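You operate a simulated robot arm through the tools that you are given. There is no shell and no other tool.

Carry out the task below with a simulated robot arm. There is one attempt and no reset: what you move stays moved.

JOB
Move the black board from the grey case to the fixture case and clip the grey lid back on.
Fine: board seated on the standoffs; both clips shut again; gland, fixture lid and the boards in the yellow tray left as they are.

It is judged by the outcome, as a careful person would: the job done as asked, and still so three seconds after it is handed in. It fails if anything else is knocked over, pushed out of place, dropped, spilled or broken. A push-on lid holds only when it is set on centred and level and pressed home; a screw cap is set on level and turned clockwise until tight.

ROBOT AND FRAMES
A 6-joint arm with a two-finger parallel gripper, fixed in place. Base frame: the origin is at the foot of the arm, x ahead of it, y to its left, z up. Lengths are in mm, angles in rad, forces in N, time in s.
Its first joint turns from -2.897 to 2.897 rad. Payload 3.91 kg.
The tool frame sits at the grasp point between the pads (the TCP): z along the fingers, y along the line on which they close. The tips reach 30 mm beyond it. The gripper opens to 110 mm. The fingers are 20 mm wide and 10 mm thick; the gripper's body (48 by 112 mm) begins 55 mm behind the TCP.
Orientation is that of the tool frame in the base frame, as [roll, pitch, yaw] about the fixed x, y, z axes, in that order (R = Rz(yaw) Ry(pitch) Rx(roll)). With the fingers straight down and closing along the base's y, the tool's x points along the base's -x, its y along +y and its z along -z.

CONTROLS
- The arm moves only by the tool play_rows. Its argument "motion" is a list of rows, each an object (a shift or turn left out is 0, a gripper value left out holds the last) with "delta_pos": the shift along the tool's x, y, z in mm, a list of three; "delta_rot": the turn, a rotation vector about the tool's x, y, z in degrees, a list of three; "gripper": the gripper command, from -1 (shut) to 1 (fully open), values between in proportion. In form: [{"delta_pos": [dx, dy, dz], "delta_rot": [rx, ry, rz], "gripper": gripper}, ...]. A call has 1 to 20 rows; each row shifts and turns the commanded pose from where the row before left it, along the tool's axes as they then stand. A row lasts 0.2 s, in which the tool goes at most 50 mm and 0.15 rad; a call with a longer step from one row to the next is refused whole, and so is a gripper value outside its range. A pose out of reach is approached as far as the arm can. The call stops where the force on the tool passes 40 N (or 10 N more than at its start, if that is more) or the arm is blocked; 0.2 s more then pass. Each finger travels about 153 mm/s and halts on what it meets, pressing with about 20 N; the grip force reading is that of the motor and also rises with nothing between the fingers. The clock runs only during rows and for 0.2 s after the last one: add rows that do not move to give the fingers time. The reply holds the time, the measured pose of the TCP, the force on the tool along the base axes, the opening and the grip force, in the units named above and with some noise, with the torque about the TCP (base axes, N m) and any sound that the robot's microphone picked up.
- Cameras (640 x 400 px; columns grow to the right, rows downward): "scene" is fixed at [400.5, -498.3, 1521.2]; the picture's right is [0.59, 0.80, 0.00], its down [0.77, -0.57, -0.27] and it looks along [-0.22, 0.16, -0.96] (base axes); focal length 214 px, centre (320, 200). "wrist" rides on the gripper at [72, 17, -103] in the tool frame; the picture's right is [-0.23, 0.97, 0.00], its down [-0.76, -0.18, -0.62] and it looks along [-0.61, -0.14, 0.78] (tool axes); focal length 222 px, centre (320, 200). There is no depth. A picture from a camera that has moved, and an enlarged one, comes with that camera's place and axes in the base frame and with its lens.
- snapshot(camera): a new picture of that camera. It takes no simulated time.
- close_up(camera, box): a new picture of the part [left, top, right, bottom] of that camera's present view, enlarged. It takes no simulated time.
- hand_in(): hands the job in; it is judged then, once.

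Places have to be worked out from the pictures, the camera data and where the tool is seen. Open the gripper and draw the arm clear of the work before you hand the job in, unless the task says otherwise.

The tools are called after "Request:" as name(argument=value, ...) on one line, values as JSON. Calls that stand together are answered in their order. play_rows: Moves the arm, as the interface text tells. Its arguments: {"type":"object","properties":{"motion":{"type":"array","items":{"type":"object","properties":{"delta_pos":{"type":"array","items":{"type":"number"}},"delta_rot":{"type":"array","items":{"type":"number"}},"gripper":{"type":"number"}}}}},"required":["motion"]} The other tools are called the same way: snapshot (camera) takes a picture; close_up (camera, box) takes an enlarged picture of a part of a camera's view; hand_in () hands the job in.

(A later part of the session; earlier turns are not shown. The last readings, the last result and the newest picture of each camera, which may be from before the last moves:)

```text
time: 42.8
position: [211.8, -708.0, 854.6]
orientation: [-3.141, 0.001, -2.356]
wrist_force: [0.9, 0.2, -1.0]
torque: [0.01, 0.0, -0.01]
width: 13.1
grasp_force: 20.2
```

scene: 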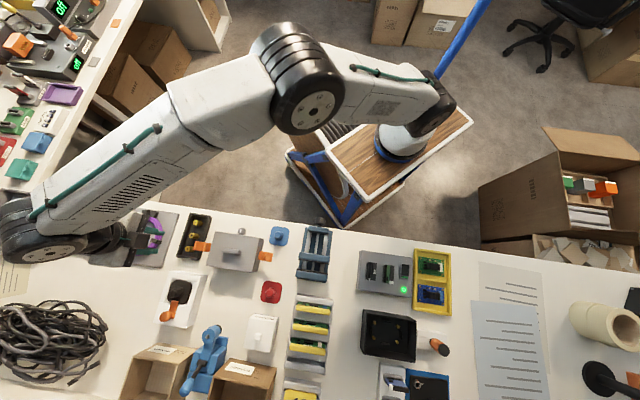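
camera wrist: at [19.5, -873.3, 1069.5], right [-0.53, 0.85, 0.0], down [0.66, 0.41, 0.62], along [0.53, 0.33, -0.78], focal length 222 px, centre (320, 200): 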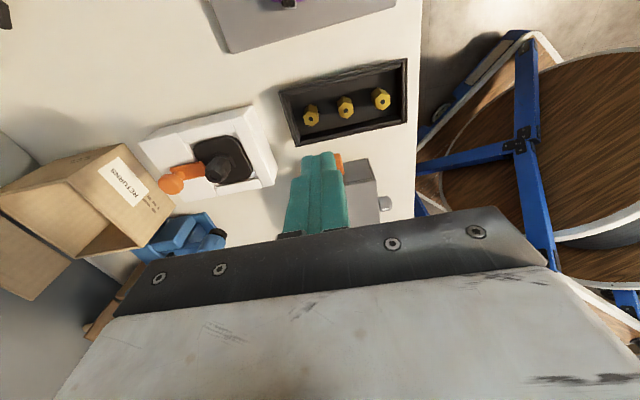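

The lift now goes freely with almost no load. I'll check that the lid is coming up.

Request:
play_rows(motion=[{"delta_pos": [0, 0, -8]}, {"delta_pos": [0, 0, -12]}, {}])

Request:
snapshot(camera="wrist")

Request:
close_up(camera="scene", box=[180, 215, 290, 285])

```text
time: 43.6
position: [213.0, -708.0, 873.2]
orientation: [-3.141, 0.0, -2.356]
wrist_force: [-0.2, 0.2, 0.0]
torque: [0.0, 0.02, 0.02]
width: 13.6
grasp_force: 20.4
```

```text
taken
camera wrist: at [150.6, -744.6, 976.3], right [-0.53, 0.85, 0.0], down [0.66, 0.41, 0.62], along [0.53, 0.33, -0.78], focal length 222 px, centre (320, 200)
```

wrist: 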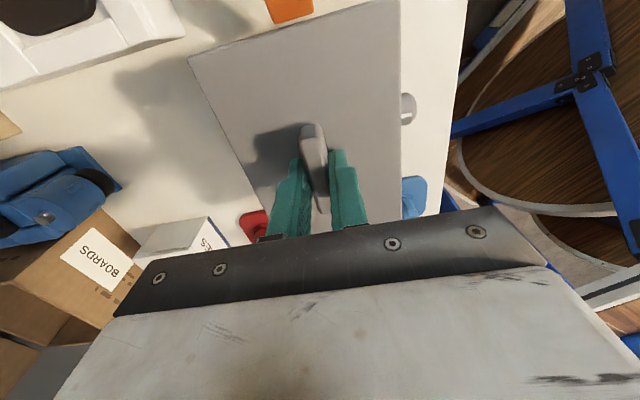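

```text
5.71 times, centred on (235, 250) of scene
camera zoom: at [400.5, -498.3, 1521.2], right [0.59, 0.8, 0.0], down [0.77, -0.57, -0.27], along [-0.22, 0.16, -0.96], focal length 1226 px, centre (806, -86)
```

zoom: 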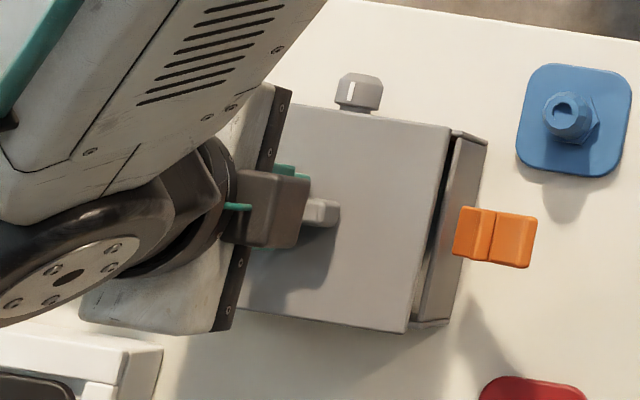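

The lid is off and the case is open. I'll raise it and carry it about 130 mm outward (+s) to the free strip, staying above everything.

Request:
play_rows(motion=[{"delta_pos": [0, 0, -30]}, {"delta_pos": [0, 0, -30]}, {"delta_pos": [1, -26, 0]}, {"delta_pos": [1, -26, 0]}, {"delta_pos": [1, -26, 0]}, {"delta_pos": [1, -26, 0]}, {"delta_pos": [0, -26, 0]}, {}])

Request:
snapshot(camera="wrist")

Request:
close_up(camera="scene", box=[150, 210, 310, 370])

```text
time: 45.4
position: [303.4, -801.2, 932.5]
orientation: [-3.141, 0.0, -2.359]
wrist_force: [0.3, -0.8, -0.8]
torque: [-0.01, 0.0, 0.02]
width: 13.4
grasp_force: 19.5
```

```text
taken
camera wrist: at [240.5, -837.8, 1036.5], right [-0.53, 0.85, 0.0], down [0.66, 0.41, 0.62], along [0.53, 0.33, -0.78], focal length 222 px, centre (320, 200)
```

wrist: 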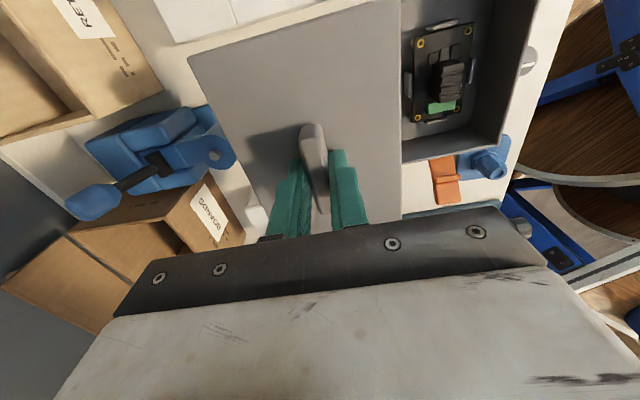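

```text
2.50 times, centred on (230, 290) of scene
camera zoom: at [400.5, -498.3, 1521.2], right [0.59, 0.8, 0.0], down [0.77, -0.57, -0.27], along [-0.22, 0.16, -0.96], focal length 536 px, centre (545, -25)
```

zoom: 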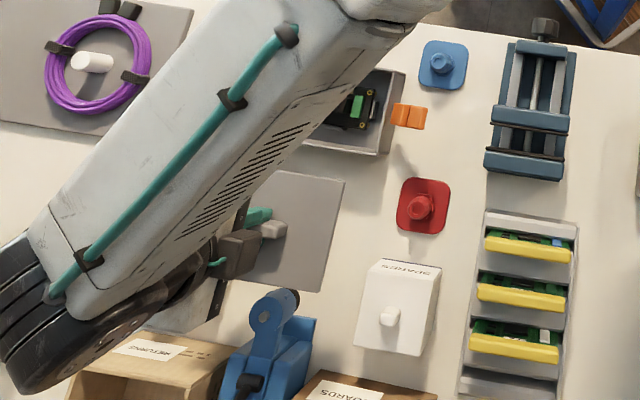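

The board is visible in the open case. I'll nudge the lid 5 mm toward the case and 4 mm +t for more clearance from the vise and socket, then lower it.

Request:
play_rows(motion=[{"delta_pos": [-4, 5, 0]}, {"delta_pos": [0, 0, 35]}, {"delta_pos": [0, 0, 35]}, {"delta_pos": [0, 0, 30]}, {"delta_pos": [0, 0, 8]}, {}])

Request:
snapshot(camera="wrist")

Request:
close_up(camera="scene", box=[150, 210, 310, 370])

```text
time: 46.8
position: [301.4, -795.0, 825.6]
orientation: [3.14, 0.002, -2.356]
wrist_force: [0.3, -0.5, -0.6]
torque: [0.01, 0.05, 0.0]
width: 13.0
grasp_force: 20.3
```

```text
taken
camera wrist: at [239.0, -832.9, 928.4], right [-0.53, 0.85, 0.0], down [0.66, 0.41, 0.62], along [0.53, 0.33, -0.78], focal length 222 px, centre (320, 200)
```

wrist: 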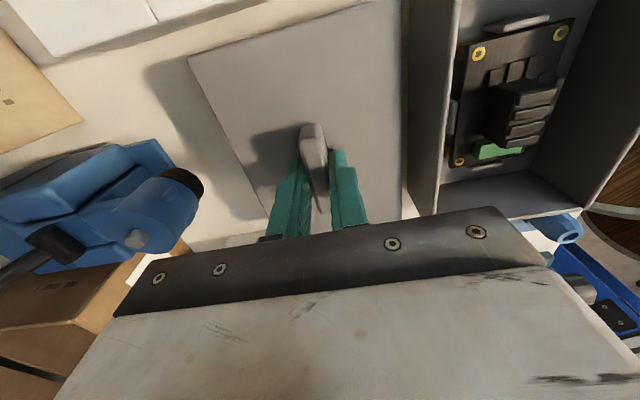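

```text
2.50 times, centred on (230, 290) of scene
camera zoom: at [400.5, -498.3, 1521.2], right [0.59, 0.8, 0.0], down [0.77, -0.57, -0.27], along [-0.22, 0.16, -0.96], focal length 536 px, centre (545, -25)
```

zoom: 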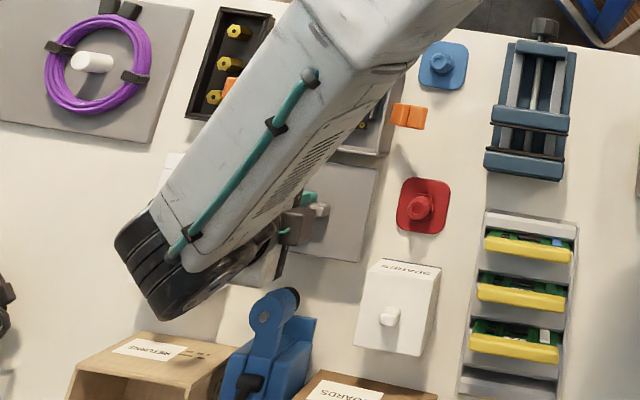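

Position looks clear on all sides. I'll lower in small steps until the table is felt.

Request:
play_rows(motion=[{"delta_pos": [0, 0, 5]}, {"delta_pos": [0, 0, 4]}, {"delta_pos": [0, 0, 2]}, {}])

Request:
play_rows(motion=[{"delta_pos": [0, 0, 2]}, {"delta_pos": [0, 0, 2]}, {}])

Request:
play_rows(motion=[{"delta_pos": [0, 0, 2]}, {"delta_pos": [0, 0, 2]}, {}])

```text
time: 47.8
position: [300.2, -795.7, 813.9]
orientation: [3.141, 0.001, -2.357]
wrist_force: [0.3, 0.6, -0.4]
torque: [-0.01, -0.01, 0.01]
width: 13.4
grasp_force: 19.6
```

```text
time: 48.6
position: [300.7, -795.2, 809.8]
orientation: [-3.141, 0.0, -2.357]
wrist_force: [-0.1, 0.1, -0.4]
torque: [0.01, 0.03, 0.0]
width: 13.4
grasp_force: 19.9
```

```text
time: 49.4
position: [301.7, -794.8, 806.3]
orientation: [-3.141, -0.001, -2.357]
wrist_force: [-0.2, 0.8, -0.5]
torque: [0.01, 0.01, 0.02]
width: 13.0
grasp_force: 19.7
```

No contact yet; continuing down in 2 mm steps.

Request:
play_rows(motion=[{"delta_pos": [0, 0, 2]}, {}])

Request:
play_rows(motion=[{"delta_pos": [0, 0, 2]}, {}])

Request:
play_rows(motion=[{"delta_pos": [0, 0, 1.5]}, {}])

Request:
play_rows(motion=[{"delta_pos": [0, 0, 1.5]}, {}])

```text
time: 50.0
position: [301.8, -793.8, 805.0]
orientation: [3.141, -0.001, -2.354]
wrist_force: [-0.2, 0.2, -1.5]
torque: [-0.01, -0.02, 0.03]
width: 13.2
grasp_force: 20.0
```

```text
time: 50.6
position: [300.2, -794.6, 803.1]
orientation: [-3.14, 0.0, -2.356]
wrist_force: [0.1, -0.6, -0.5]
torque: [-0.03, 0.02, -0.03]
width: 13.3
grasp_force: 20.2
```

```text
time: 51.2
position: [300.5, -795.3, 802.1]
orientation: [-3.141, -0.001, -2.357]
wrist_force: [-0.6, 0.7, -0.4]
torque: [-0.01, -0.01, 0.0]
width: 13.2
grasp_force: 19.8
```

```text
time: 51.8
position: [301.0, -794.8, 798.5]
orientation: [-3.141, 0.001, -2.356]
wrist_force: [0.2, -0.5, -1.0]
torque: [0.01, -0.02, -0.01]
width: 13.1
grasp_force: 19.8
```

Still no contact at TCP≈799; continuing.

Request:
play_rows(motion=[{"delta_pos": [0, 0, 1.5]}, {}])

Request:
play_rows(motion=[{"delta_pos": [0, 0, 1.5]}, {}])

Request:
play_rows(motion=[{"delta_pos": [0, 0, 1.5]}, {}])

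Request:
close_up(camera="wrist", box=[180, 0, 440, 240])

```text
time: 52.4
position: [301.9, -794.0, 797.9]
orientation: [3.141, -0.001, -2.357]
wrist_force: [1.0, -0.7, -0.5]
torque: [0.0, 0.03, -0.01]
width: 13.1
grasp_force: 19.8
```

```text
time: 53.0
position: [302.9, -794.5, 797.3]
orientation: [-3.141, 0.0, -2.356]
wrist_force: [-0.1, -0.1, -0.3]
torque: [0.01, 0.0, 0.01]
width: 13.3
grasp_force: 20.1
```

```text
time: 53.6
position: [302.2, -795.0, 795.6]
orientation: [3.141, 0.0, -2.355]
wrist_force: [0.6, 0.8, 0.2]
torque: [-0.01, 0.02, 0.04]
width: 13.4
grasp_force: 19.5
```

```text
1.67 times, centred on (310, 120) of wrist
camera zoom: at [238.6, -832.3, 898.3], right [-0.53, 0.85, 0.0], down [0.66, 0.41, 0.62], along [0.53, 0.33, -0.78], focal length 370 px, centre (337, 333)
```

zoom: 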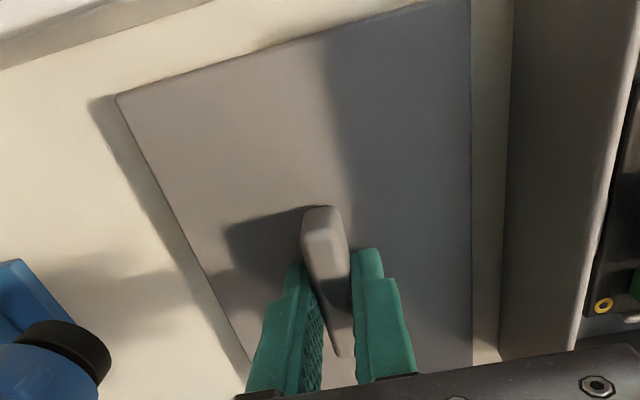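

The shadow shows a small remaining gap; continuing down gently.

Request:
play_rows(motion=[{"delta_pos": [0, 0, 1.5]}, {}])

Request:
play_rows(motion=[{"delta_pos": [0, 0, 1.5]}, {}])

Request:
play_rows(motion=[{"delta_pos": [0, 0, 1.5]}, {}])

Request:
play_rows(motion=[{"delta_pos": [0, 0, 1.5]}, {}])

```text
time: 54.2
position: [301.9, -795.0, 795.0]
orientation: [-3.14, -0.003, -2.355]
wrist_force: [-0.3, 0.9, 12.5]
torque: [0.3, -0.22, -0.01]
width: 13.2
grasp_force: 19.9
```

```text
time: 54.8
position: [300.1, -794.2, 793.2]
orientation: [3.141, -0.002, -2.357]
wrist_force: [-0.5, -1.6, 24.4]
torque: [0.04, -0.01, 0.02]
width: 13.2
grasp_force: 19.9
```

```text
time: 55.5
position: [301.0, -796.3, 793.5]
orientation: [-3.136, -0.006, -2.357]
wrist_force: [0.6, 0.8, 7.2]
torque: [0.35, -0.16, 0.02]
width: 13.3
grasp_force: 19.8
stopped in row 2: the force on the tool passed its limit at 41 N (the readings are from after the stop); the commanded pose is now the measured one
```

```text
time: 56.0
position: [301.7, -795.8, 793.0]
orientation: [-3.135, -0.007, -2.355]
wrist_force: [1.7, 5.3, 28.3]
torque: [0.28, -0.17, 0.01]
width: 13.5
grasp_force: 20.4
```

The lid is resting on the table at TCP z≈793.5. I'll ease the pressure, open, and rise.

Request:
play_rows(motion=[{"delta_pos": [0, 0, -1.5]}, {"gripper": -0.3}, {}, {"delta_pos": [0, 0, -10]}, {"delta_pos": [0, 0, -40]}, {"delta_pos": [0, 0, -45]}, {"delta_pos": [0, 40, -30]}, {"delta_pos": [0, 40, -30]}, {"delta_pos": [0, 40, 0]}, {}])

Request:
snapshot(camera="wrist")

Request:
snapshot(camera="scene")

```text
time: 58.2
position: [212.4, -713.8, 946.8]
orientation: [-3.137, -0.004, -2.355]
wrist_force: [-0.2, -0.7, 1.5]
torque: [-0.01, 0.01, 0.01]
width: 38.5
grasp_force: 0.1
```

```text
taken
camera wrist: at [149.3, -749.6, 1050.5], right [-0.53, 0.85, 0.0], down [0.66, 0.42, 0.62], along [0.53, 0.32, -0.78], focal length 222 px, centre (320, 200)
```

wrist: 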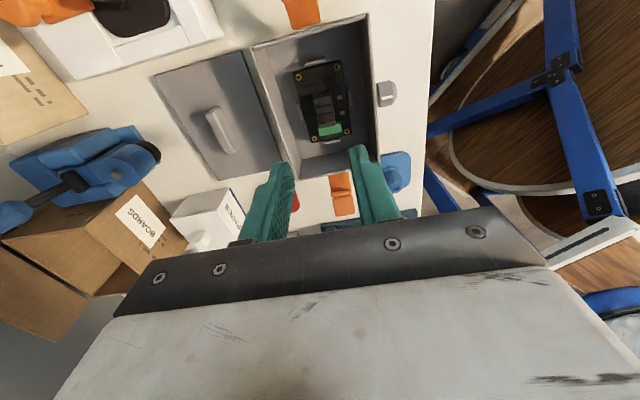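

```text
taken
```

scene: 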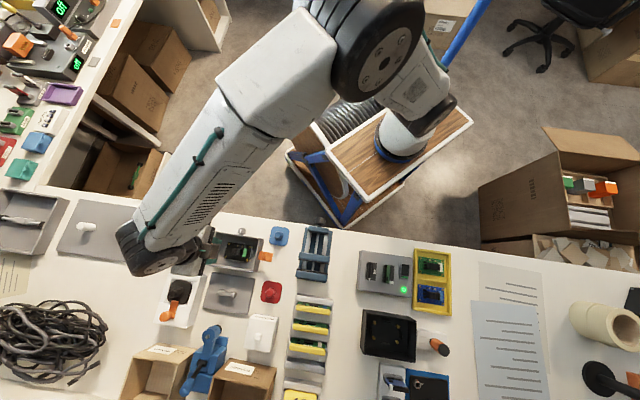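

Lid is lying flat on the table, undisturbed. Now a close look at the board in the case.

Request:
close_up(camera="wrist", box=[240, 10, 390, 190])

Request:
close_up(camera="scene", box=[200, 220, 280, 280])

Request:
close_up(camera="scene", box=[350, 300, 430, 370])

```text
2.22 times, centred on (315, 100) of wrist
camera zoom: at [149.3, -749.6, 1050.5], right [-0.53, 0.85, 0.0], down [0.66, 0.42, 0.62], along [0.53, 0.32, -0.78], focal length 494 px, centre (331, 422)
```

zoom: 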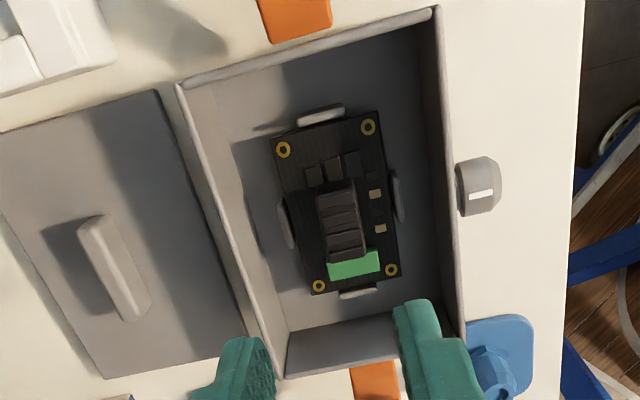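

```text
6.67 times, centred on (240, 250) of scene
camera zoom: at [400.5, -498.3, 1521.2], right [0.59, 0.8, 0.0], down [0.77, -0.57, -0.27], along [-0.22, 0.16, -0.96], focal length 1430 px, centre (853, -133)
```

zoom: 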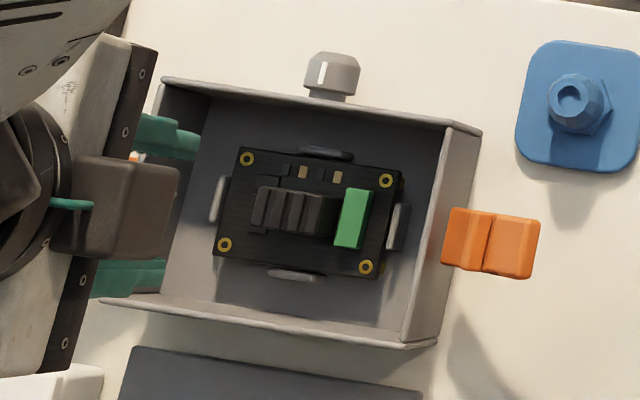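

```text
5.71 times, centred on (390, 335) of scene
camera zoom: at [400.5, -498.3, 1521.2], right [0.59, 0.8, 0.0], down [0.77, -0.57, -0.27], along [-0.22, 0.16, -0.96], focal length 1226 px, centre (-80, -571)
```

zoom: 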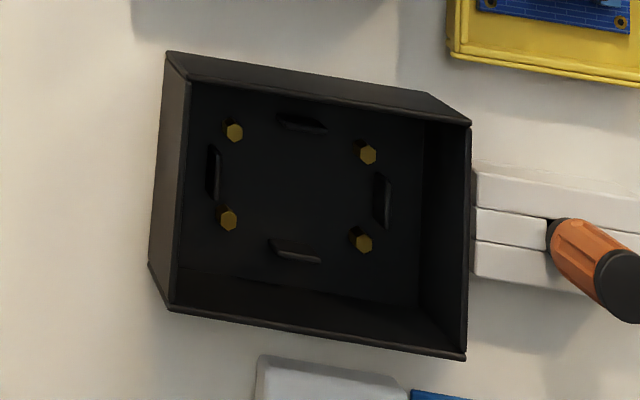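

Board holes come out at z≈777 with spacing 72.5×42.5 mm, centred near (213.1,-704.4). The fixture standoffs have the same spacing and yaw, centred near (693.8,-461.9), so it's a pure translation. I'll close in on the board to find a grip.

Request:
play_rows(motion=[{"delta_pos": [0, 0, 35]}, {"delta_pos": [0, 0, 30]}, {}])

Request:
close_up(camera="wrist", box=[230, 0, 420, 190])

Request:
close_up(camera="scene", box=[225, 232, 255, 262])

```text
time: 59.0
position: [210.6, -711.8, 883.2]
orientation: [-3.139, -0.003, -2.357]
wrist_force: [-0.1, 0.8, -0.2]
torque: [-0.01, 0.02, 0.01]
width: 38.3
grasp_force: 0.1
```

```text
2.11 times, centred on (325, 95) of wrist
camera zoom: at [148.7, -749.1, 987.2], right [-0.53, 0.85, 0.0], down [0.66, 0.42, 0.62], along [0.53, 0.32, -0.78], focal length 468 px, centre (310, 421)
```

zoom: 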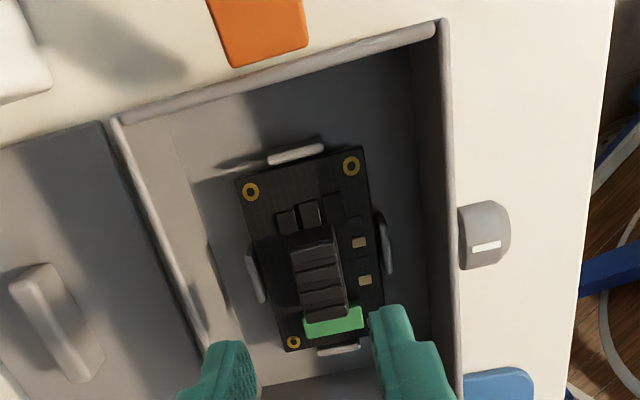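

```text
13.33 times, centred on (240, 247) of scene
camera zoom: at [400.5, -498.3, 1521.2], right [0.59, 0.8, 0.0], down [0.77, -0.57, -0.27], along [-0.22, 0.16, -0.96], focal length 2860 px, centre (1387, -427)
```

zoom: 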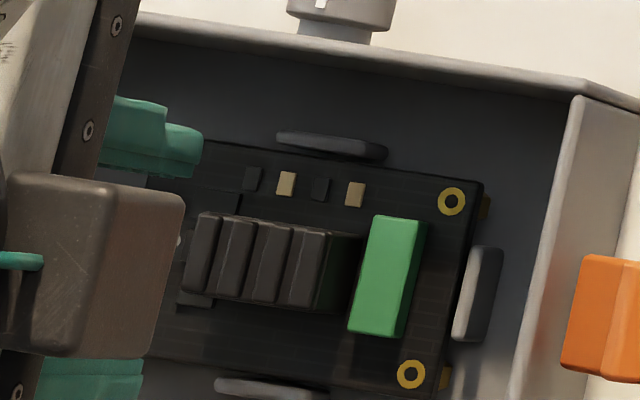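

The ridged black block on the board is about 19.5×35 mm, centred near s=648.7, t=−350, with its top at z≈791. I'll grip it along s with about 27 mm opening, so the fingers stay inside the guide tabs and the tips just above the board.

Request:
play_rows(motion=[{"delta_pos": [-4.4, 4.9, 0], "gripper": -0.5}, {}, {"delta_pos": [0, 0, 20]}, {"delta_pos": [0, 0, 15]}, {}])

Request:
close_up(camera="wrist", box=[220, 20, 420, 220])

Request:
play_rows(motion=[{}])

Request:
play_rows(motion=[{}])

```text
time: 60.2
position: [215.8, -704.6, 848.1]
orientation: [-3.138, -0.004, -2.357]
wrist_force: [-0.5, 0.2, -0.2]
torque: [0.04, -0.02, 0.01]
width: 27.5
grasp_force: 0.1
```

```text
2.00 times, centred on (320, 120) of wrist
camera zoom: at [153.6, -741.5, 951.4], right [-0.53, 0.85, 0.0], down [0.66, 0.42, 0.62], along [0.53, 0.32, -0.78], focal length 444 px, centre (320, 360)
```

zoom: 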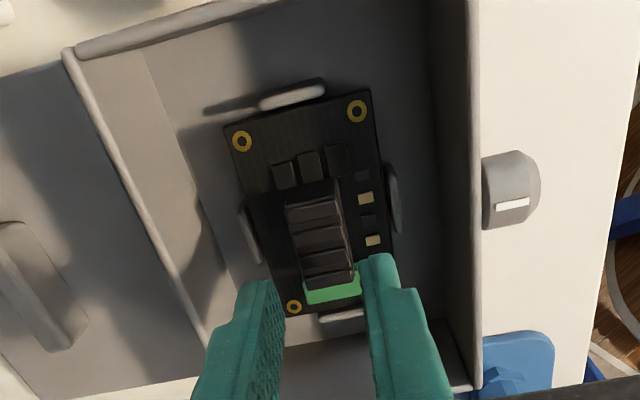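

```text
time: 60.6
position: [216.9, -705.7, 846.9]
orientation: [-3.138, -0.003, -2.358]
wrist_force: [0.2, -1.2, 0.5]
torque: [-0.02, 0.0, 0.01]
width: 27.3
grasp_force: 0.0
```

```text
time: 61.0
position: [215.6, -703.8, 849.4]
orientation: [-3.141, -0.003, -2.356]
wrist_force: [-0.3, 0.6, -0.4]
torque: [0.04, -0.01, 0.01]
width: 27.1
grasp_force: 0.0
```

Relative to the tool, the image puts the block centre at about (+3.3, +0.6). I'll correct by that amount and descend to just above the board, then close.

Request:
play_rows(motion=[{"delta_pos": [3.3, 0.6, 0]}, {"delta_pos": [0, 0, 15]}, {"delta_pos": [0, 0, 13]}, {}])

Request:
play_rows(motion=[{"delta_pos": [0, 0, 3]}, {"delta_pos": [0, 0, 3]}, {}])

Request:
close_up(camera="wrist", box=[240, 40, 400, 220])

```text
time: 62.0
position: [213.3, -706.3, 818.2]
orientation: [-3.141, -0.003, -2.357]
wrist_force: [0.0, 0.1, -0.1]
torque: [0.0, -0.05, 0.0]
width: 27.7
grasp_force: 0.0
```

```text
time: 62.9
position: [213.7, -706.0, 814.5]
orientation: [-3.137, -0.002, -2.355]
wrist_force: [1.1, 0.1, -1.3]
torque: [0.01, 0.0, 0.0]
width: 27.4
grasp_force: 0.2
```

```text
2.22 times, centred on (320, 130) of wrist
camera zoom: at [150.4, -743.0, 916.3], right [-0.53, 0.85, 0.0], down [0.66, 0.42, 0.62], along [0.53, 0.32, -0.78], focal length 494 px, centre (320, 356)
```

zoom: 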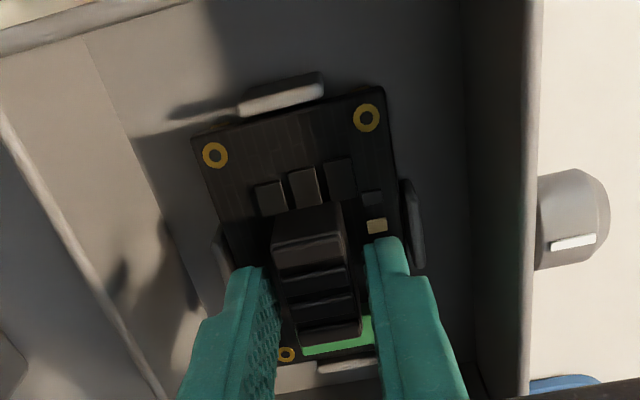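

The fingers straddle the block cleanly. I'll go 2 mm lower and close, then check the side load.

Request:
play_rows(motion=[{"delta_pos": [0, 0, 2]}, {}, {"gripper": -1}, {}, {}])

Request:
close_up(camera="wrist", box=[240, 40, 400, 220])

```text
time: 64.0
position: [214.0, -706.0, 811.6]
orientation: [-3.138, -0.004, -2.356]
wrist_force: [-0.2, 1.0, 0.1]
torque: [-0.01, 0.01, 0.0]
width: 19.5
grasp_force: 19.7
```

```text
2.22 times, centred on (320, 130) of wrist
camera zoom: at [151.0, -743.2, 914.5], right [-0.53, 0.85, 0.0], down [0.66, 0.42, 0.62], along [0.53, 0.32, -0.78], focal length 494 px, centre (320, 356)
```

zoom: 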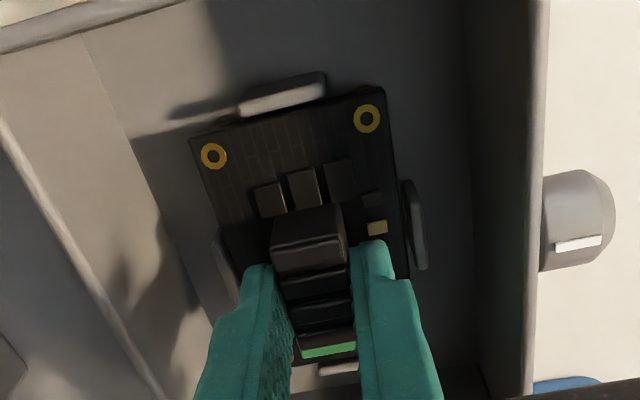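

Firm grip at 19.5 mm with zero side load. The guide tabs in this image give a reference for matching in the fixture. Lifting slowly.

Request:
play_rows(motion=[{"delta_pos": [0, 0, -2]}, {"delta_pos": [0, 0, -3]}, {"delta_pos": [0, 0, -5]}, {}])

Request:
close_up(camera="wrist", box=[240, 40, 400, 220])

```text
time: 65.0
position: [212.2, -706.2, 820.6]
orientation: [-3.138, -0.004, -2.358]
wrist_force: [-0.2, -0.5, -0.4]
torque: [-0.03, 0.0, 0.01]
width: 19.3
grasp_force: 20.0
```

```text
2.22 times, centred on (320, 130) of wrist
camera zoom: at [149.2, -742.9, 925.0], right [-0.53, 0.85, 0.0], down [0.66, 0.42, 0.62], along [0.53, 0.32, -0.78], focal length 494 px, centre (320, 356)
```

zoom: 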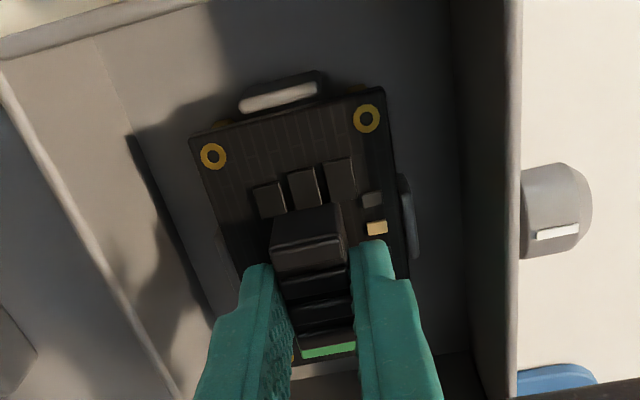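

The board is lifted cleanly. I'll raise it well above everything, then carry it to above the fixture case with the orientation unchanged.

Request:
play_rows(motion=[{"delta_pos": [0, 0, -20]}, {"delta_pos": [0, 0, -35]}, {"delta_pos": [0, 0, -35]}, {"delta_pos": [0, 0, -35]}, {"delta_pos": [0, 0, -35]}, {}])

Request:
play_rows(motion=[{"delta_pos": [-16, -5, 0]}, {"delta_pos": [-32, -10.5, 0]}, {"delta_pos": [-32, -10.5, 0]}, {"delta_pos": [-32, -10.5, 0]}, {"delta_pos": [-32, -10.5, 0]}, {"delta_pos": [-32, -10.5, 0]}, {"delta_pos": [-32, -10.5, 0]}, {"delta_pos": [-32, -10.5, 0]}, {"delta_pos": [-32, -10.5, 0]}, {"delta_pos": [-32, -10.5, 0]}, {"delta_pos": [-32, -10.5, 0]}, {"delta_pos": [-32, -10.5, 0]}, {"delta_pos": [-32, -10.5, 0]}, {"delta_pos": [-32, -10.5, 0]}, {"delta_pos": [-32, -10.5, 0]}, {"delta_pos": [-32, -10.5, 0]}, {"delta_pos": [-15.5, -6, 0]}, {}, {}])

Request:
snapshot(camera="wrist")

Request:
snapshot(camera="scene")

```text
time: 66.5
position: [212.4, -707.8, 980.0]
orientation: [-3.138, -0.003, -2.357]
wrist_force: [-0.6, 0.0, -0.8]
torque: [0.02, -0.01, 0.01]
width: 19.4
grasp_force: 19.8
```

```text
time: 70.5
position: [695.3, -461.7, 981.2]
orientation: [-3.138, -0.004, -2.356]
wrist_force: [0.5, 0.4, -1.6]
torque: [-0.01, 0.02, 0.0]
width: 19.4
grasp_force: 19.9
```

```text
taken
camera wrist: at [632.0, -497.9, 1084.2], right [-0.53, 0.85, 0.0], down [0.66, 0.42, 0.62], along [0.53, 0.32, -0.78], focal length 222 px, centre (320, 200)
```

wrist: 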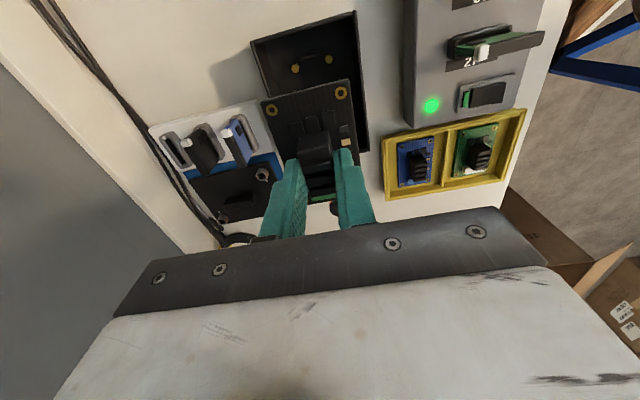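

```text
taken
```

scene: 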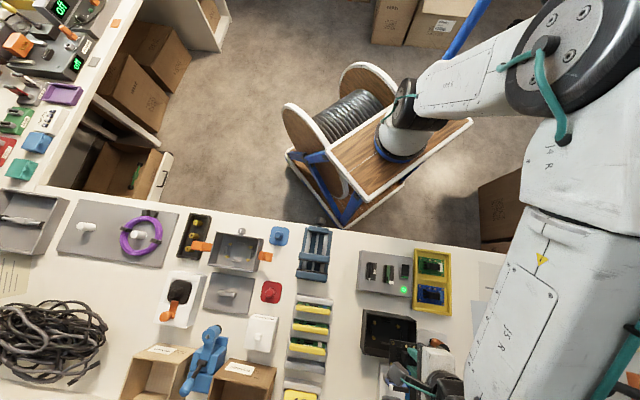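

The fixture's two near standoffs are visible past the board. I'll zoom to measure them accurately.

Request:
close_up(camera="wrist", box=[240, 0, 400, 120])

Request:
play_rows(motion=[{}])

Request:
play_rows(motion=[{}])

Request:
play_rows(motion=[{}])

```text
3.33 times, centred on (320, 60) of wrist
camera zoom: at [632.0, -497.9, 1084.2], right [-0.53, 0.85, 0.0], down [0.66, 0.42, 0.62], along [0.53, 0.32, -0.78], focal length 740 px, centre (320, 667)
```

zoom: 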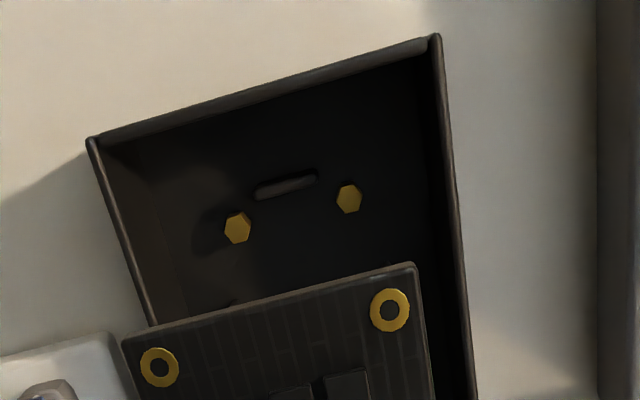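

```text
time: 70.8
position: [693.7, -461.9, 980.9]
orientation: [-3.138, -0.003, -2.357]
wrist_force: [1.2, -0.3, -0.6]
torque: [-0.02, -0.01, -0.01]
width: 19.2
grasp_force: 20.3
```

```text
time: 71.2
position: [695.4, -460.4, 980.3]
orientation: [-3.137, -0.002, -2.358]
wrist_force: [-0.5, -0.3, -0.9]
torque: [0.02, -0.03, 0.01]
width: 19.2
grasp_force: 19.5
```

```text
time: 71.7
position: [694.6, -460.3, 980.8]
orientation: [-3.138, -0.003, -2.356]
wrist_force: [0.0, -1.1, 0.1]
torque: [-0.02, -0.02, 0.02]
width: 19.3
grasp_force: 20.1
```

In the tool frame, the board hole midpoint is (38.3, 0.55) and the matching standoff midpoint is (36.4, −1.2). I'll shift by (−1.9, −1.75) and descend partway to re-measure.

Request:
play_rows(motion=[{"delta_pos": [-1.9, -1.75, 0]}, {"delta_pos": [0, 0, 30]}, {"delta_pos": [0, 0, 30]}, {"delta_pos": [0, 0, 30]}, {"delta_pos": [0, 0, 20]}, {}, {}])

Request:
close_up(camera="wrist", box=[220, 0, 420, 150])

Request:
snapshot(camera="scene")

Request:
snapshot(camera="wrist")

```text
time: 73.2
position: [698.8, -463.2, 871.6]
orientation: [-3.137, -0.003, -2.356]
wrist_force: [-0.4, 0.3, 0.1]
torque: [-0.03, 0.01, 0.01]
width: 19.5
grasp_force: 20.0
```

```text
2.67 times, centred on (320, 75) of wrist
camera zoom: at [636.6, -499.2, 973.5], right [-0.53, 0.85, 0.0], down [0.66, 0.42, 0.62], along [0.53, 0.32, -0.78], focal length 592 px, centre (320, 533)
```

zoom: 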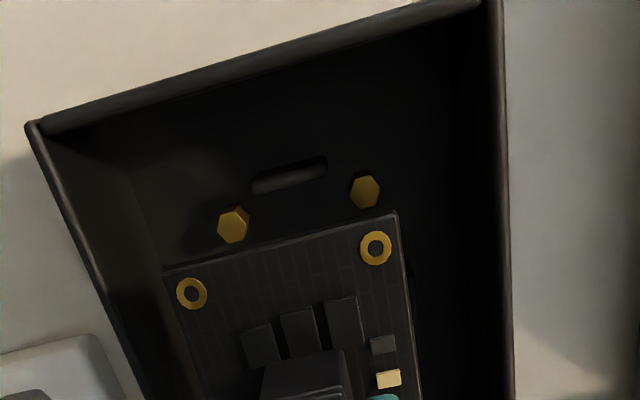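

```text
taken
```

scene: 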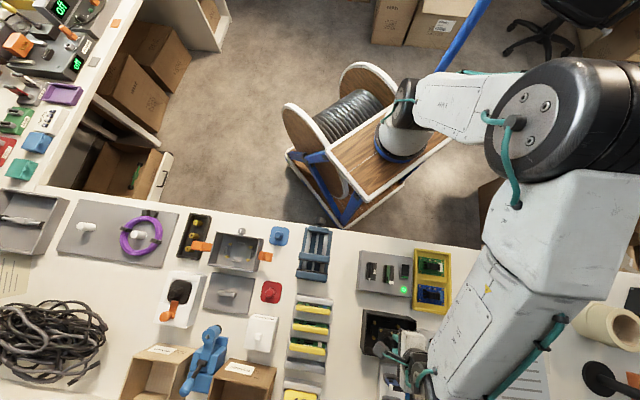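

```text
taken
camera wrist: at [636.6, -499.2, 973.5], right [-0.53, 0.85, 0.0], down [0.66, 0.42, 0.62], along [0.53, 0.32, -0.78], focal length 222 px, centre (320, 200)
```

wrist: 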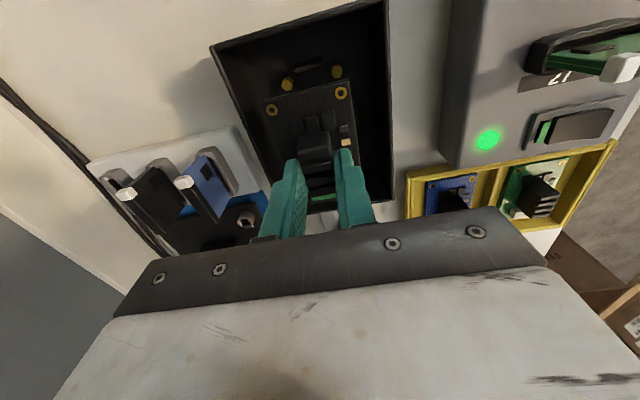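

Re-measured closer: the standoff midpoint is now (39.5, 3.0) against holes at (38.3, 0.55). I'll shift by (+1.2, +2.4), descend 25 mm and measure again.

Request:
play_rows(motion=[{"delta_pos": [1.2, 2.4, 0]}, {}, {"delta_pos": [0, 0, 13]}, {"delta_pos": [0, 0, 12]}, {}, {}])

Request:
close_up(camera="wrist", box=[240, 20, 400, 180])

Request:
play_rows(motion=[{}])

Request:
play_rows(motion=[{}])

Request:
close_up(camera="wrist", box=[240, 20, 400, 180])

```text
time: 74.7
position: [694.5, -461.8, 845.8]
orientation: [-3.136, -0.003, -2.356]
wrist_force: [0.2, -0.1, -0.6]
torque: [0.04, 0.01, -0.01]
width: 19.2
grasp_force: 20.4
```

```text
2.50 times, centred on (320, 100) of wrist
camera zoom: at [632.9, -499.1, 948.8], right [-0.53, 0.85, 0.0], down [0.66, 0.42, 0.62], along [0.53, 0.32, -0.78], focal length 555 px, centre (320, 450)
```

zoom: 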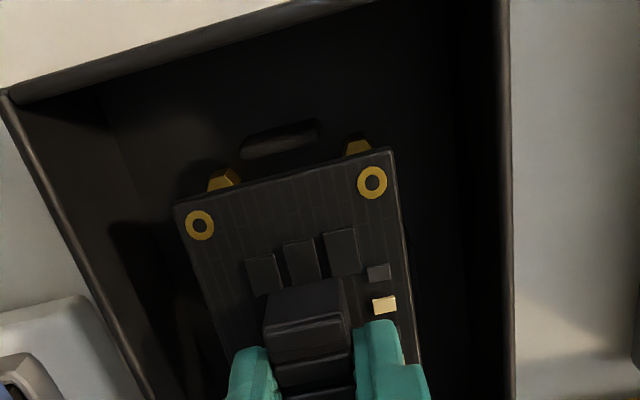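

```text
time: 75.0
position: [695.3, -462.0, 846.8]
orientation: [-3.138, -0.005, -2.357]
wrist_force: [-0.7, -1.0, -0.2]
torque: [0.03, 0.0, 0.03]
width: 19.2
grasp_force: 20.0
```

```text
time: 75.5
position: [695.9, -462.4, 845.1]
orientation: [-3.139, -0.004, -2.355]
wrist_force: [-0.1, -0.3, -0.5]
torque: [-0.01, 0.01, 0.02]
width: 19.2
grasp_force: 19.8
```

```text
2.50 times, centred on (320, 100) of wrist
camera zoom: at [632.9, -499.1, 948.8], right [-0.53, 0.85, 0.0], down [0.66, 0.42, 0.62], along [0.53, 0.32, -0.78], focal length 555 px, centre (320, 450)
```

zoom: 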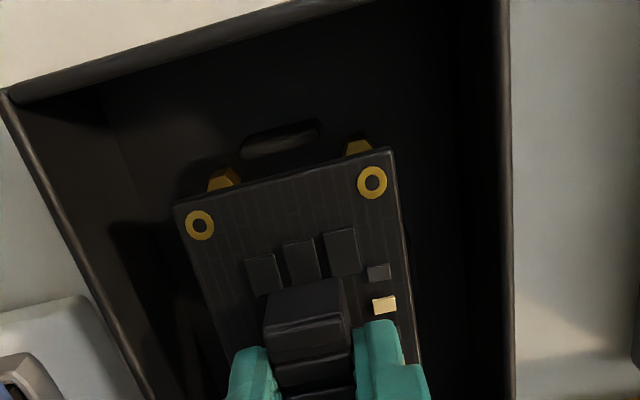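

The remaining offset is within measurement error. I'll descend to the same height as my "lifted 10 mm" reference picture in the grey case, then compare guide positions directly.

Request:
play_rows(motion=[{"delta_pos": [-0.5, 0.2, 8]}, {"delta_pos": [0, 0, 8]}, {"delta_pos": [0, 0, 4]}, {"delta_pos": [0, 0, 4]}, {}, {}])

Request:
close_up(camera="wrist", box=[240, 40, 400, 220])

Request:
close_up(camera="scene", box=[350, 300, 430, 370])

```text
time: 76.8
position: [694.7, -462.0, 822.0]
orientation: [-3.138, -0.005, -2.357]
wrist_force: [-0.3, 0.4, -0.9]
torque: [-0.01, 0.0, 0.04]
width: 19.4
grasp_force: 20.3
```

```text
2.22 times, centred on (320, 130) of wrist
camera zoom: at [631.6, -499.1, 924.7], right [-0.53, 0.85, 0.0], down [0.66, 0.42, 0.62], along [0.53, 0.32, -0.78], focal length 494 px, centre (320, 356)
```

zoom: 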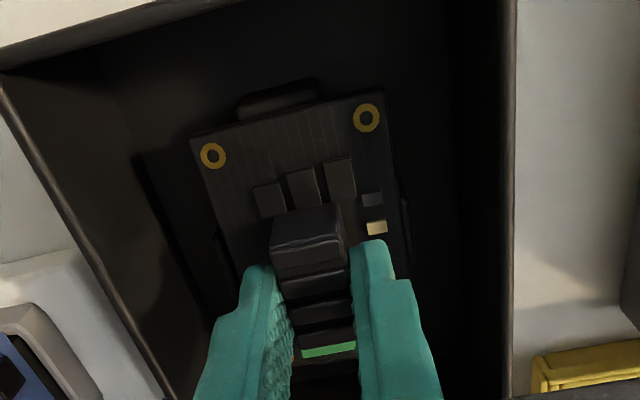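

```text
5.71 times, centred on (390, 335) of scene
camera zoom: at [400.5, -498.3, 1521.2], right [0.59, 0.8, 0.0], down [0.77, -0.57, -0.27], along [-0.22, 0.16, -0.96], focal length 1226 px, centre (-80, -571)
```

zoom: 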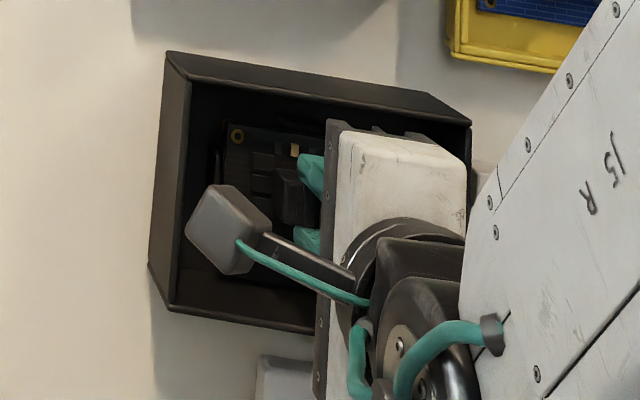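

Very similar to the reference. I'll zoom in more on the guides to verify the gaps.

Request:
close_up(camera="wrist", box=[260, 60, 380, 170])

Request:
close_up(camera="wrist", box=[335, 90, 385, 160])

Request:
close_up(camera="wrist", box=[255, 100, 305, 170])

```text
3.64 times, centred on (320, 115) of wrist
camera zoom: at [631.6, -499.1, 924.7], right [-0.53, 0.85, 0.0], down [0.66, 0.42, 0.62], along [0.53, 0.32, -0.78], focal length 808 px, centre (320, 509)
```

zoom: 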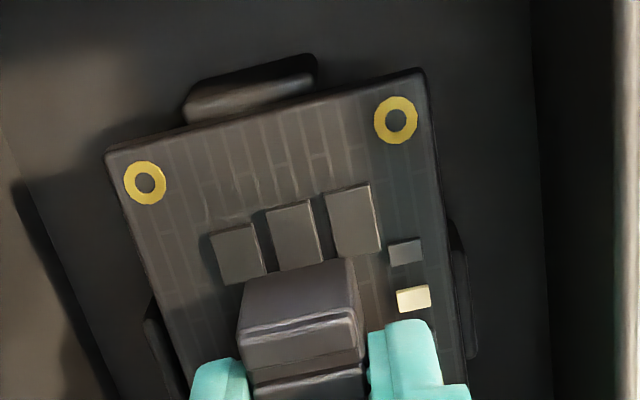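

```text
5.71 times, centred on (360, 125) of wrist
camera zoom: at [631.6, -499.1, 924.7], right [-0.53, 0.85, 0.0], down [0.66, 0.42, 0.62], along [0.53, 0.32, -0.78], focal length 1269 px, centre (91, 629)
```

zoom: 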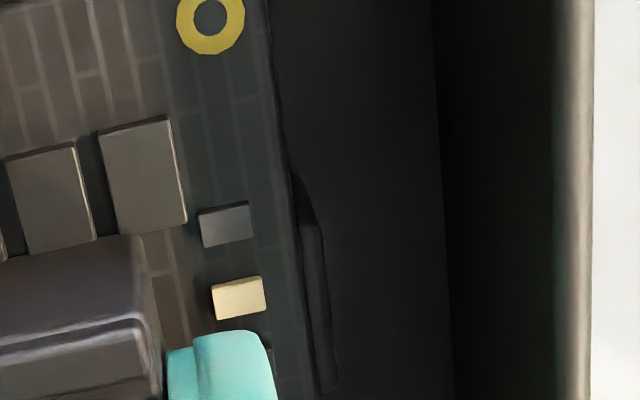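

```text
5.71 times, centred on (280, 135) of wrist
camera zoom: at [631.6, -499.1, 924.7], right [-0.53, 0.85, 0.0], down [0.66, 0.42, 0.62], along [0.53, 0.32, -0.78], focal length 1269 px, centre (549, 571)
```

zoom: 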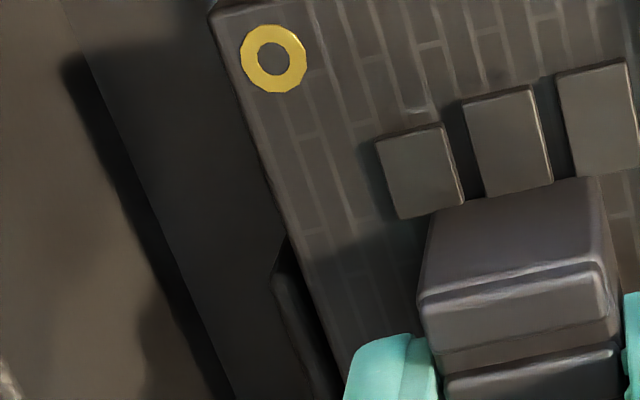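

Compared with the grey-case reference, the fixture's top guide sits about 5 px too close to the board edge and the right guide 2–3 px. I'll nudge (−1.1, −0.5) in the tool frame and recheck.

Request:
play_rows(motion=[{"delta_pos": [-1.1, -0.5, 0]}, {}, {}])

Request:
close_up(camera="wrist", box=[240, 40, 400, 220])

Request:
close_up(camera="wrist", box=[260, 60, 380, 170])

```text
time: 77.7
position: [696.4, -461.7, 821.4]
orientation: [-3.137, -0.002, -2.357]
wrist_force: [0.0, -0.1, -1.2]
torque: [0.02, 0.02, 0.01]
width: 19.2
grasp_force: 19.8
```

```text
2.22 times, centred on (320, 130) of wrist
camera zoom: at [633.2, -498.1, 924.2], right [-0.53, 0.85, 0.0], down [0.66, 0.42, 0.62], along [0.53, 0.32, -0.78], focal length 494 px, centre (320, 356)
```

zoom: 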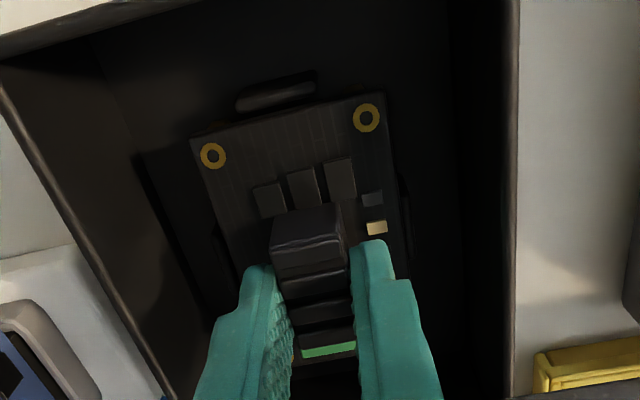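

```text
3.64 times, centred on (320, 115) of wrist
camera zoom: at [633.2, -498.1, 924.2], right [-0.53, 0.85, 0.0], down [0.66, 0.42, 0.62], along [0.53, 0.32, -0.78], focal length 808 px, centre (320, 509)
```

zoom: 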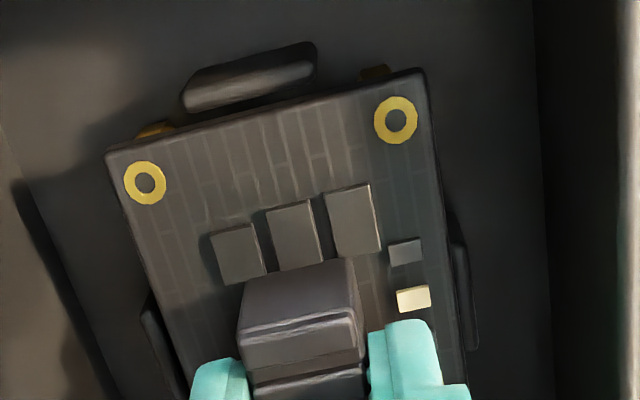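

The guides and the brass edges now match the grey-case reference. I'll lower onto the standoffs in small steps.

Request:
play_rows(motion=[{"delta_pos": [0, 0, 3]}, {"delta_pos": [0, 0, 3]}, {}])

Request:
play_rows(motion=[{"delta_pos": [0, 0, 1.5]}, {}])

Request:
close_up(camera="wrist", box=[240, 40, 400, 220])

```text
time: 78.5
position: [695.5, -460.6, 813.9]
orientation: [-3.138, -0.004, -2.355]
wrist_force: [-0.7, 0.4, -0.2]
torque: [-0.01, 0.03, -0.01]
width: 19.1
grasp_force: 19.9
```

```text
time: 79.0
position: [696.6, -460.4, 814.8]
orientation: [-3.137, -0.002, -2.356]
wrist_force: [3.4, -3.2, 1.3]
torque: [-0.08, -0.1, 0.03]
width: 19.2
grasp_force: 20.0
```

```text
2.22 times, centred on (320, 130) of wrist
camera zoom: at [633.3, -497.9, 917.4], right [-0.53, 0.85, -0.01], down [0.66, 0.42, 0.62], along [0.53, 0.32, -0.78], focal length 494 px, centre (320, 356)
```

zoom: 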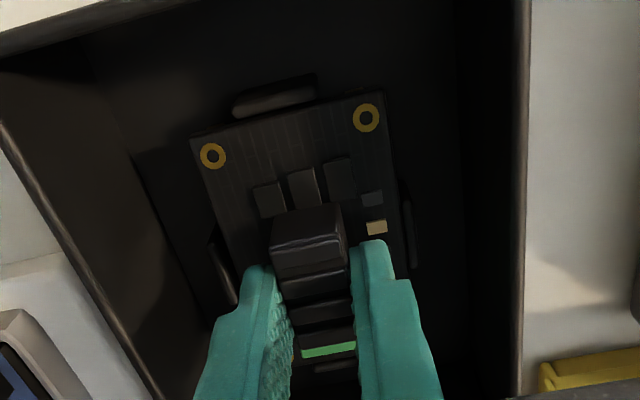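

A small side force toward +s shows the board brushing the right guide. I'll shift 0.7 mm toward +s and continue down.

Request:
play_rows(motion=[{"delta_pos": [0, -0.7, 0]}, {}])

Request:
play_rows(motion=[{"delta_pos": [0, 0, 1]}, {}])

Request:
play_rows(motion=[{"delta_pos": [0, 0, 1]}, {}])

Request:
close_up(camera="wrist", box=[240, 40, 400, 220])

```text
time: 79.7
position: [695.9, -462.2, 813.6]
orientation: [-3.137, -0.003, -2.356]
wrist_force: [-1.0, -0.6, 0.2]
torque: [0.02, 0.0, 0.01]
width: 19.4
grasp_force: 19.1
```

```text
time: 80.2
position: [697.1, -461.2, 813.0]
orientation: [-3.139, -0.003, -2.357]
wrist_force: [0.9, -0.4, 0.0]
torque: [-0.01, 0.01, -0.01]
width: 19.5
grasp_force: 19.3
```

```text
time: 80.8
position: [696.2, -462.0, 810.0]
orientation: [-3.138, -0.002, -2.357]
wrist_force: [1.0, 0.3, 0.3]
torque: [0.03, 0.03, -0.01]
width: 19.3
grasp_force: 19.5
```

```text
2.22 times, centred on (320, 130) of wrist
camera zoom: at [633.9, -498.7, 915.0], right [-0.53, 0.85, 0.0], down [0.66, 0.42, 0.62], along [0.53, 0.32, -0.78], focal length 494 px, centre (320, 356)
```

zoom: 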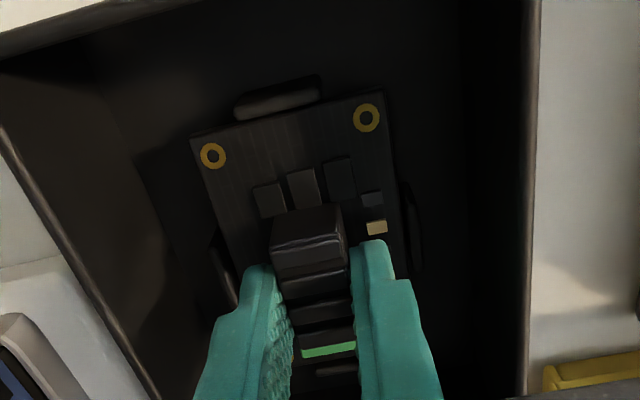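

Side force is gone. Continuing down 0.8 mm at a time until the standoffs are felt.

Request:
play_rows(motion=[{"delta_pos": [0, 0, 0.8]}, {}])

Request:
play_rows(motion=[{"delta_pos": [0, 0, 0.8]}, {}])

```text
time: 81.5
position: [697.3, -461.8, 811.0]
orientation: [-3.135, -0.003, -2.356]
wrist_force: [1.5, -1.5, 7.3]
torque: [-0.12, 0.26, 0.02]
width: 19.3
grasp_force: 20.0
```

```text
time: 82.0
position: [696.4, -462.2, 809.6]
orientation: [-3.137, -0.005, -2.356]
wrist_force: [-1.4, 3.0, 18.3]
torque: [0.18, 0.1, 0.0]
width: 19.5
grasp_force: 19.9
```

Vertical contact of 7–18 N at z≈810–811 matches the seated height in the grey case. I'll check visually before releasing.

Request:
close_up(camera="wrist", box=[240, 40, 400, 220])

Request:
close_up(camera="wrist", box=[260, 60, 380, 170])

Request:
close_up(camera="scene", box=[360, 305, 400, 345])

```text
2.22 times, centred on (320, 130) of wrist
camera zoom: at [633.8, -498.6, 913.8], right [-0.53, 0.85, -0.01], down [0.66, 0.42, 0.62], along [0.53, 0.32, -0.78], focal length 494 px, centre (320, 356)
```

zoom: 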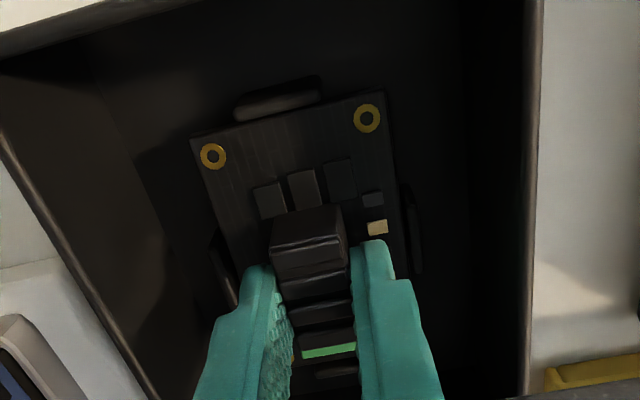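

```text
3.64 times, centred on (320, 115) of wrist
camera zoom: at [633.8, -498.6, 913.8], right [-0.53, 0.85, -0.01], down [0.66, 0.42, 0.62], along [0.53, 0.32, -0.78], focal length 808 px, centre (320, 509)
```

zoom: 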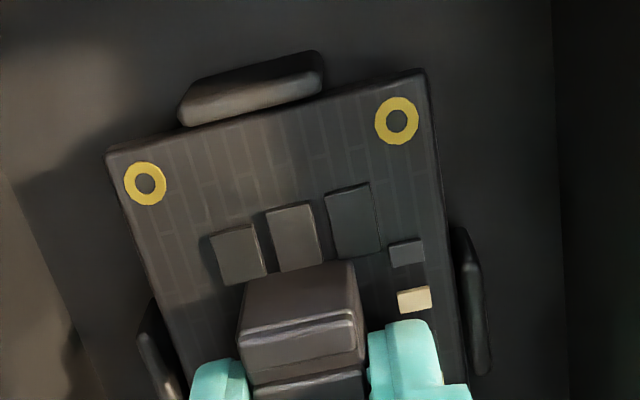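

```text
10.00 times, centred on (380, 325) of scene
camera zoom: at [400.5, -498.3, 1521.2], right [0.59, 0.8, 0.0], down [0.77, -0.57, -0.27], along [-0.22, 0.16, -0.96], focal length 2145 px, centre (-280, -1050)
```

zoom: 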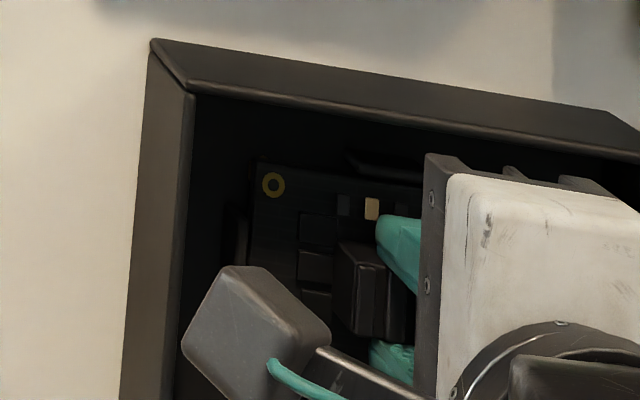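

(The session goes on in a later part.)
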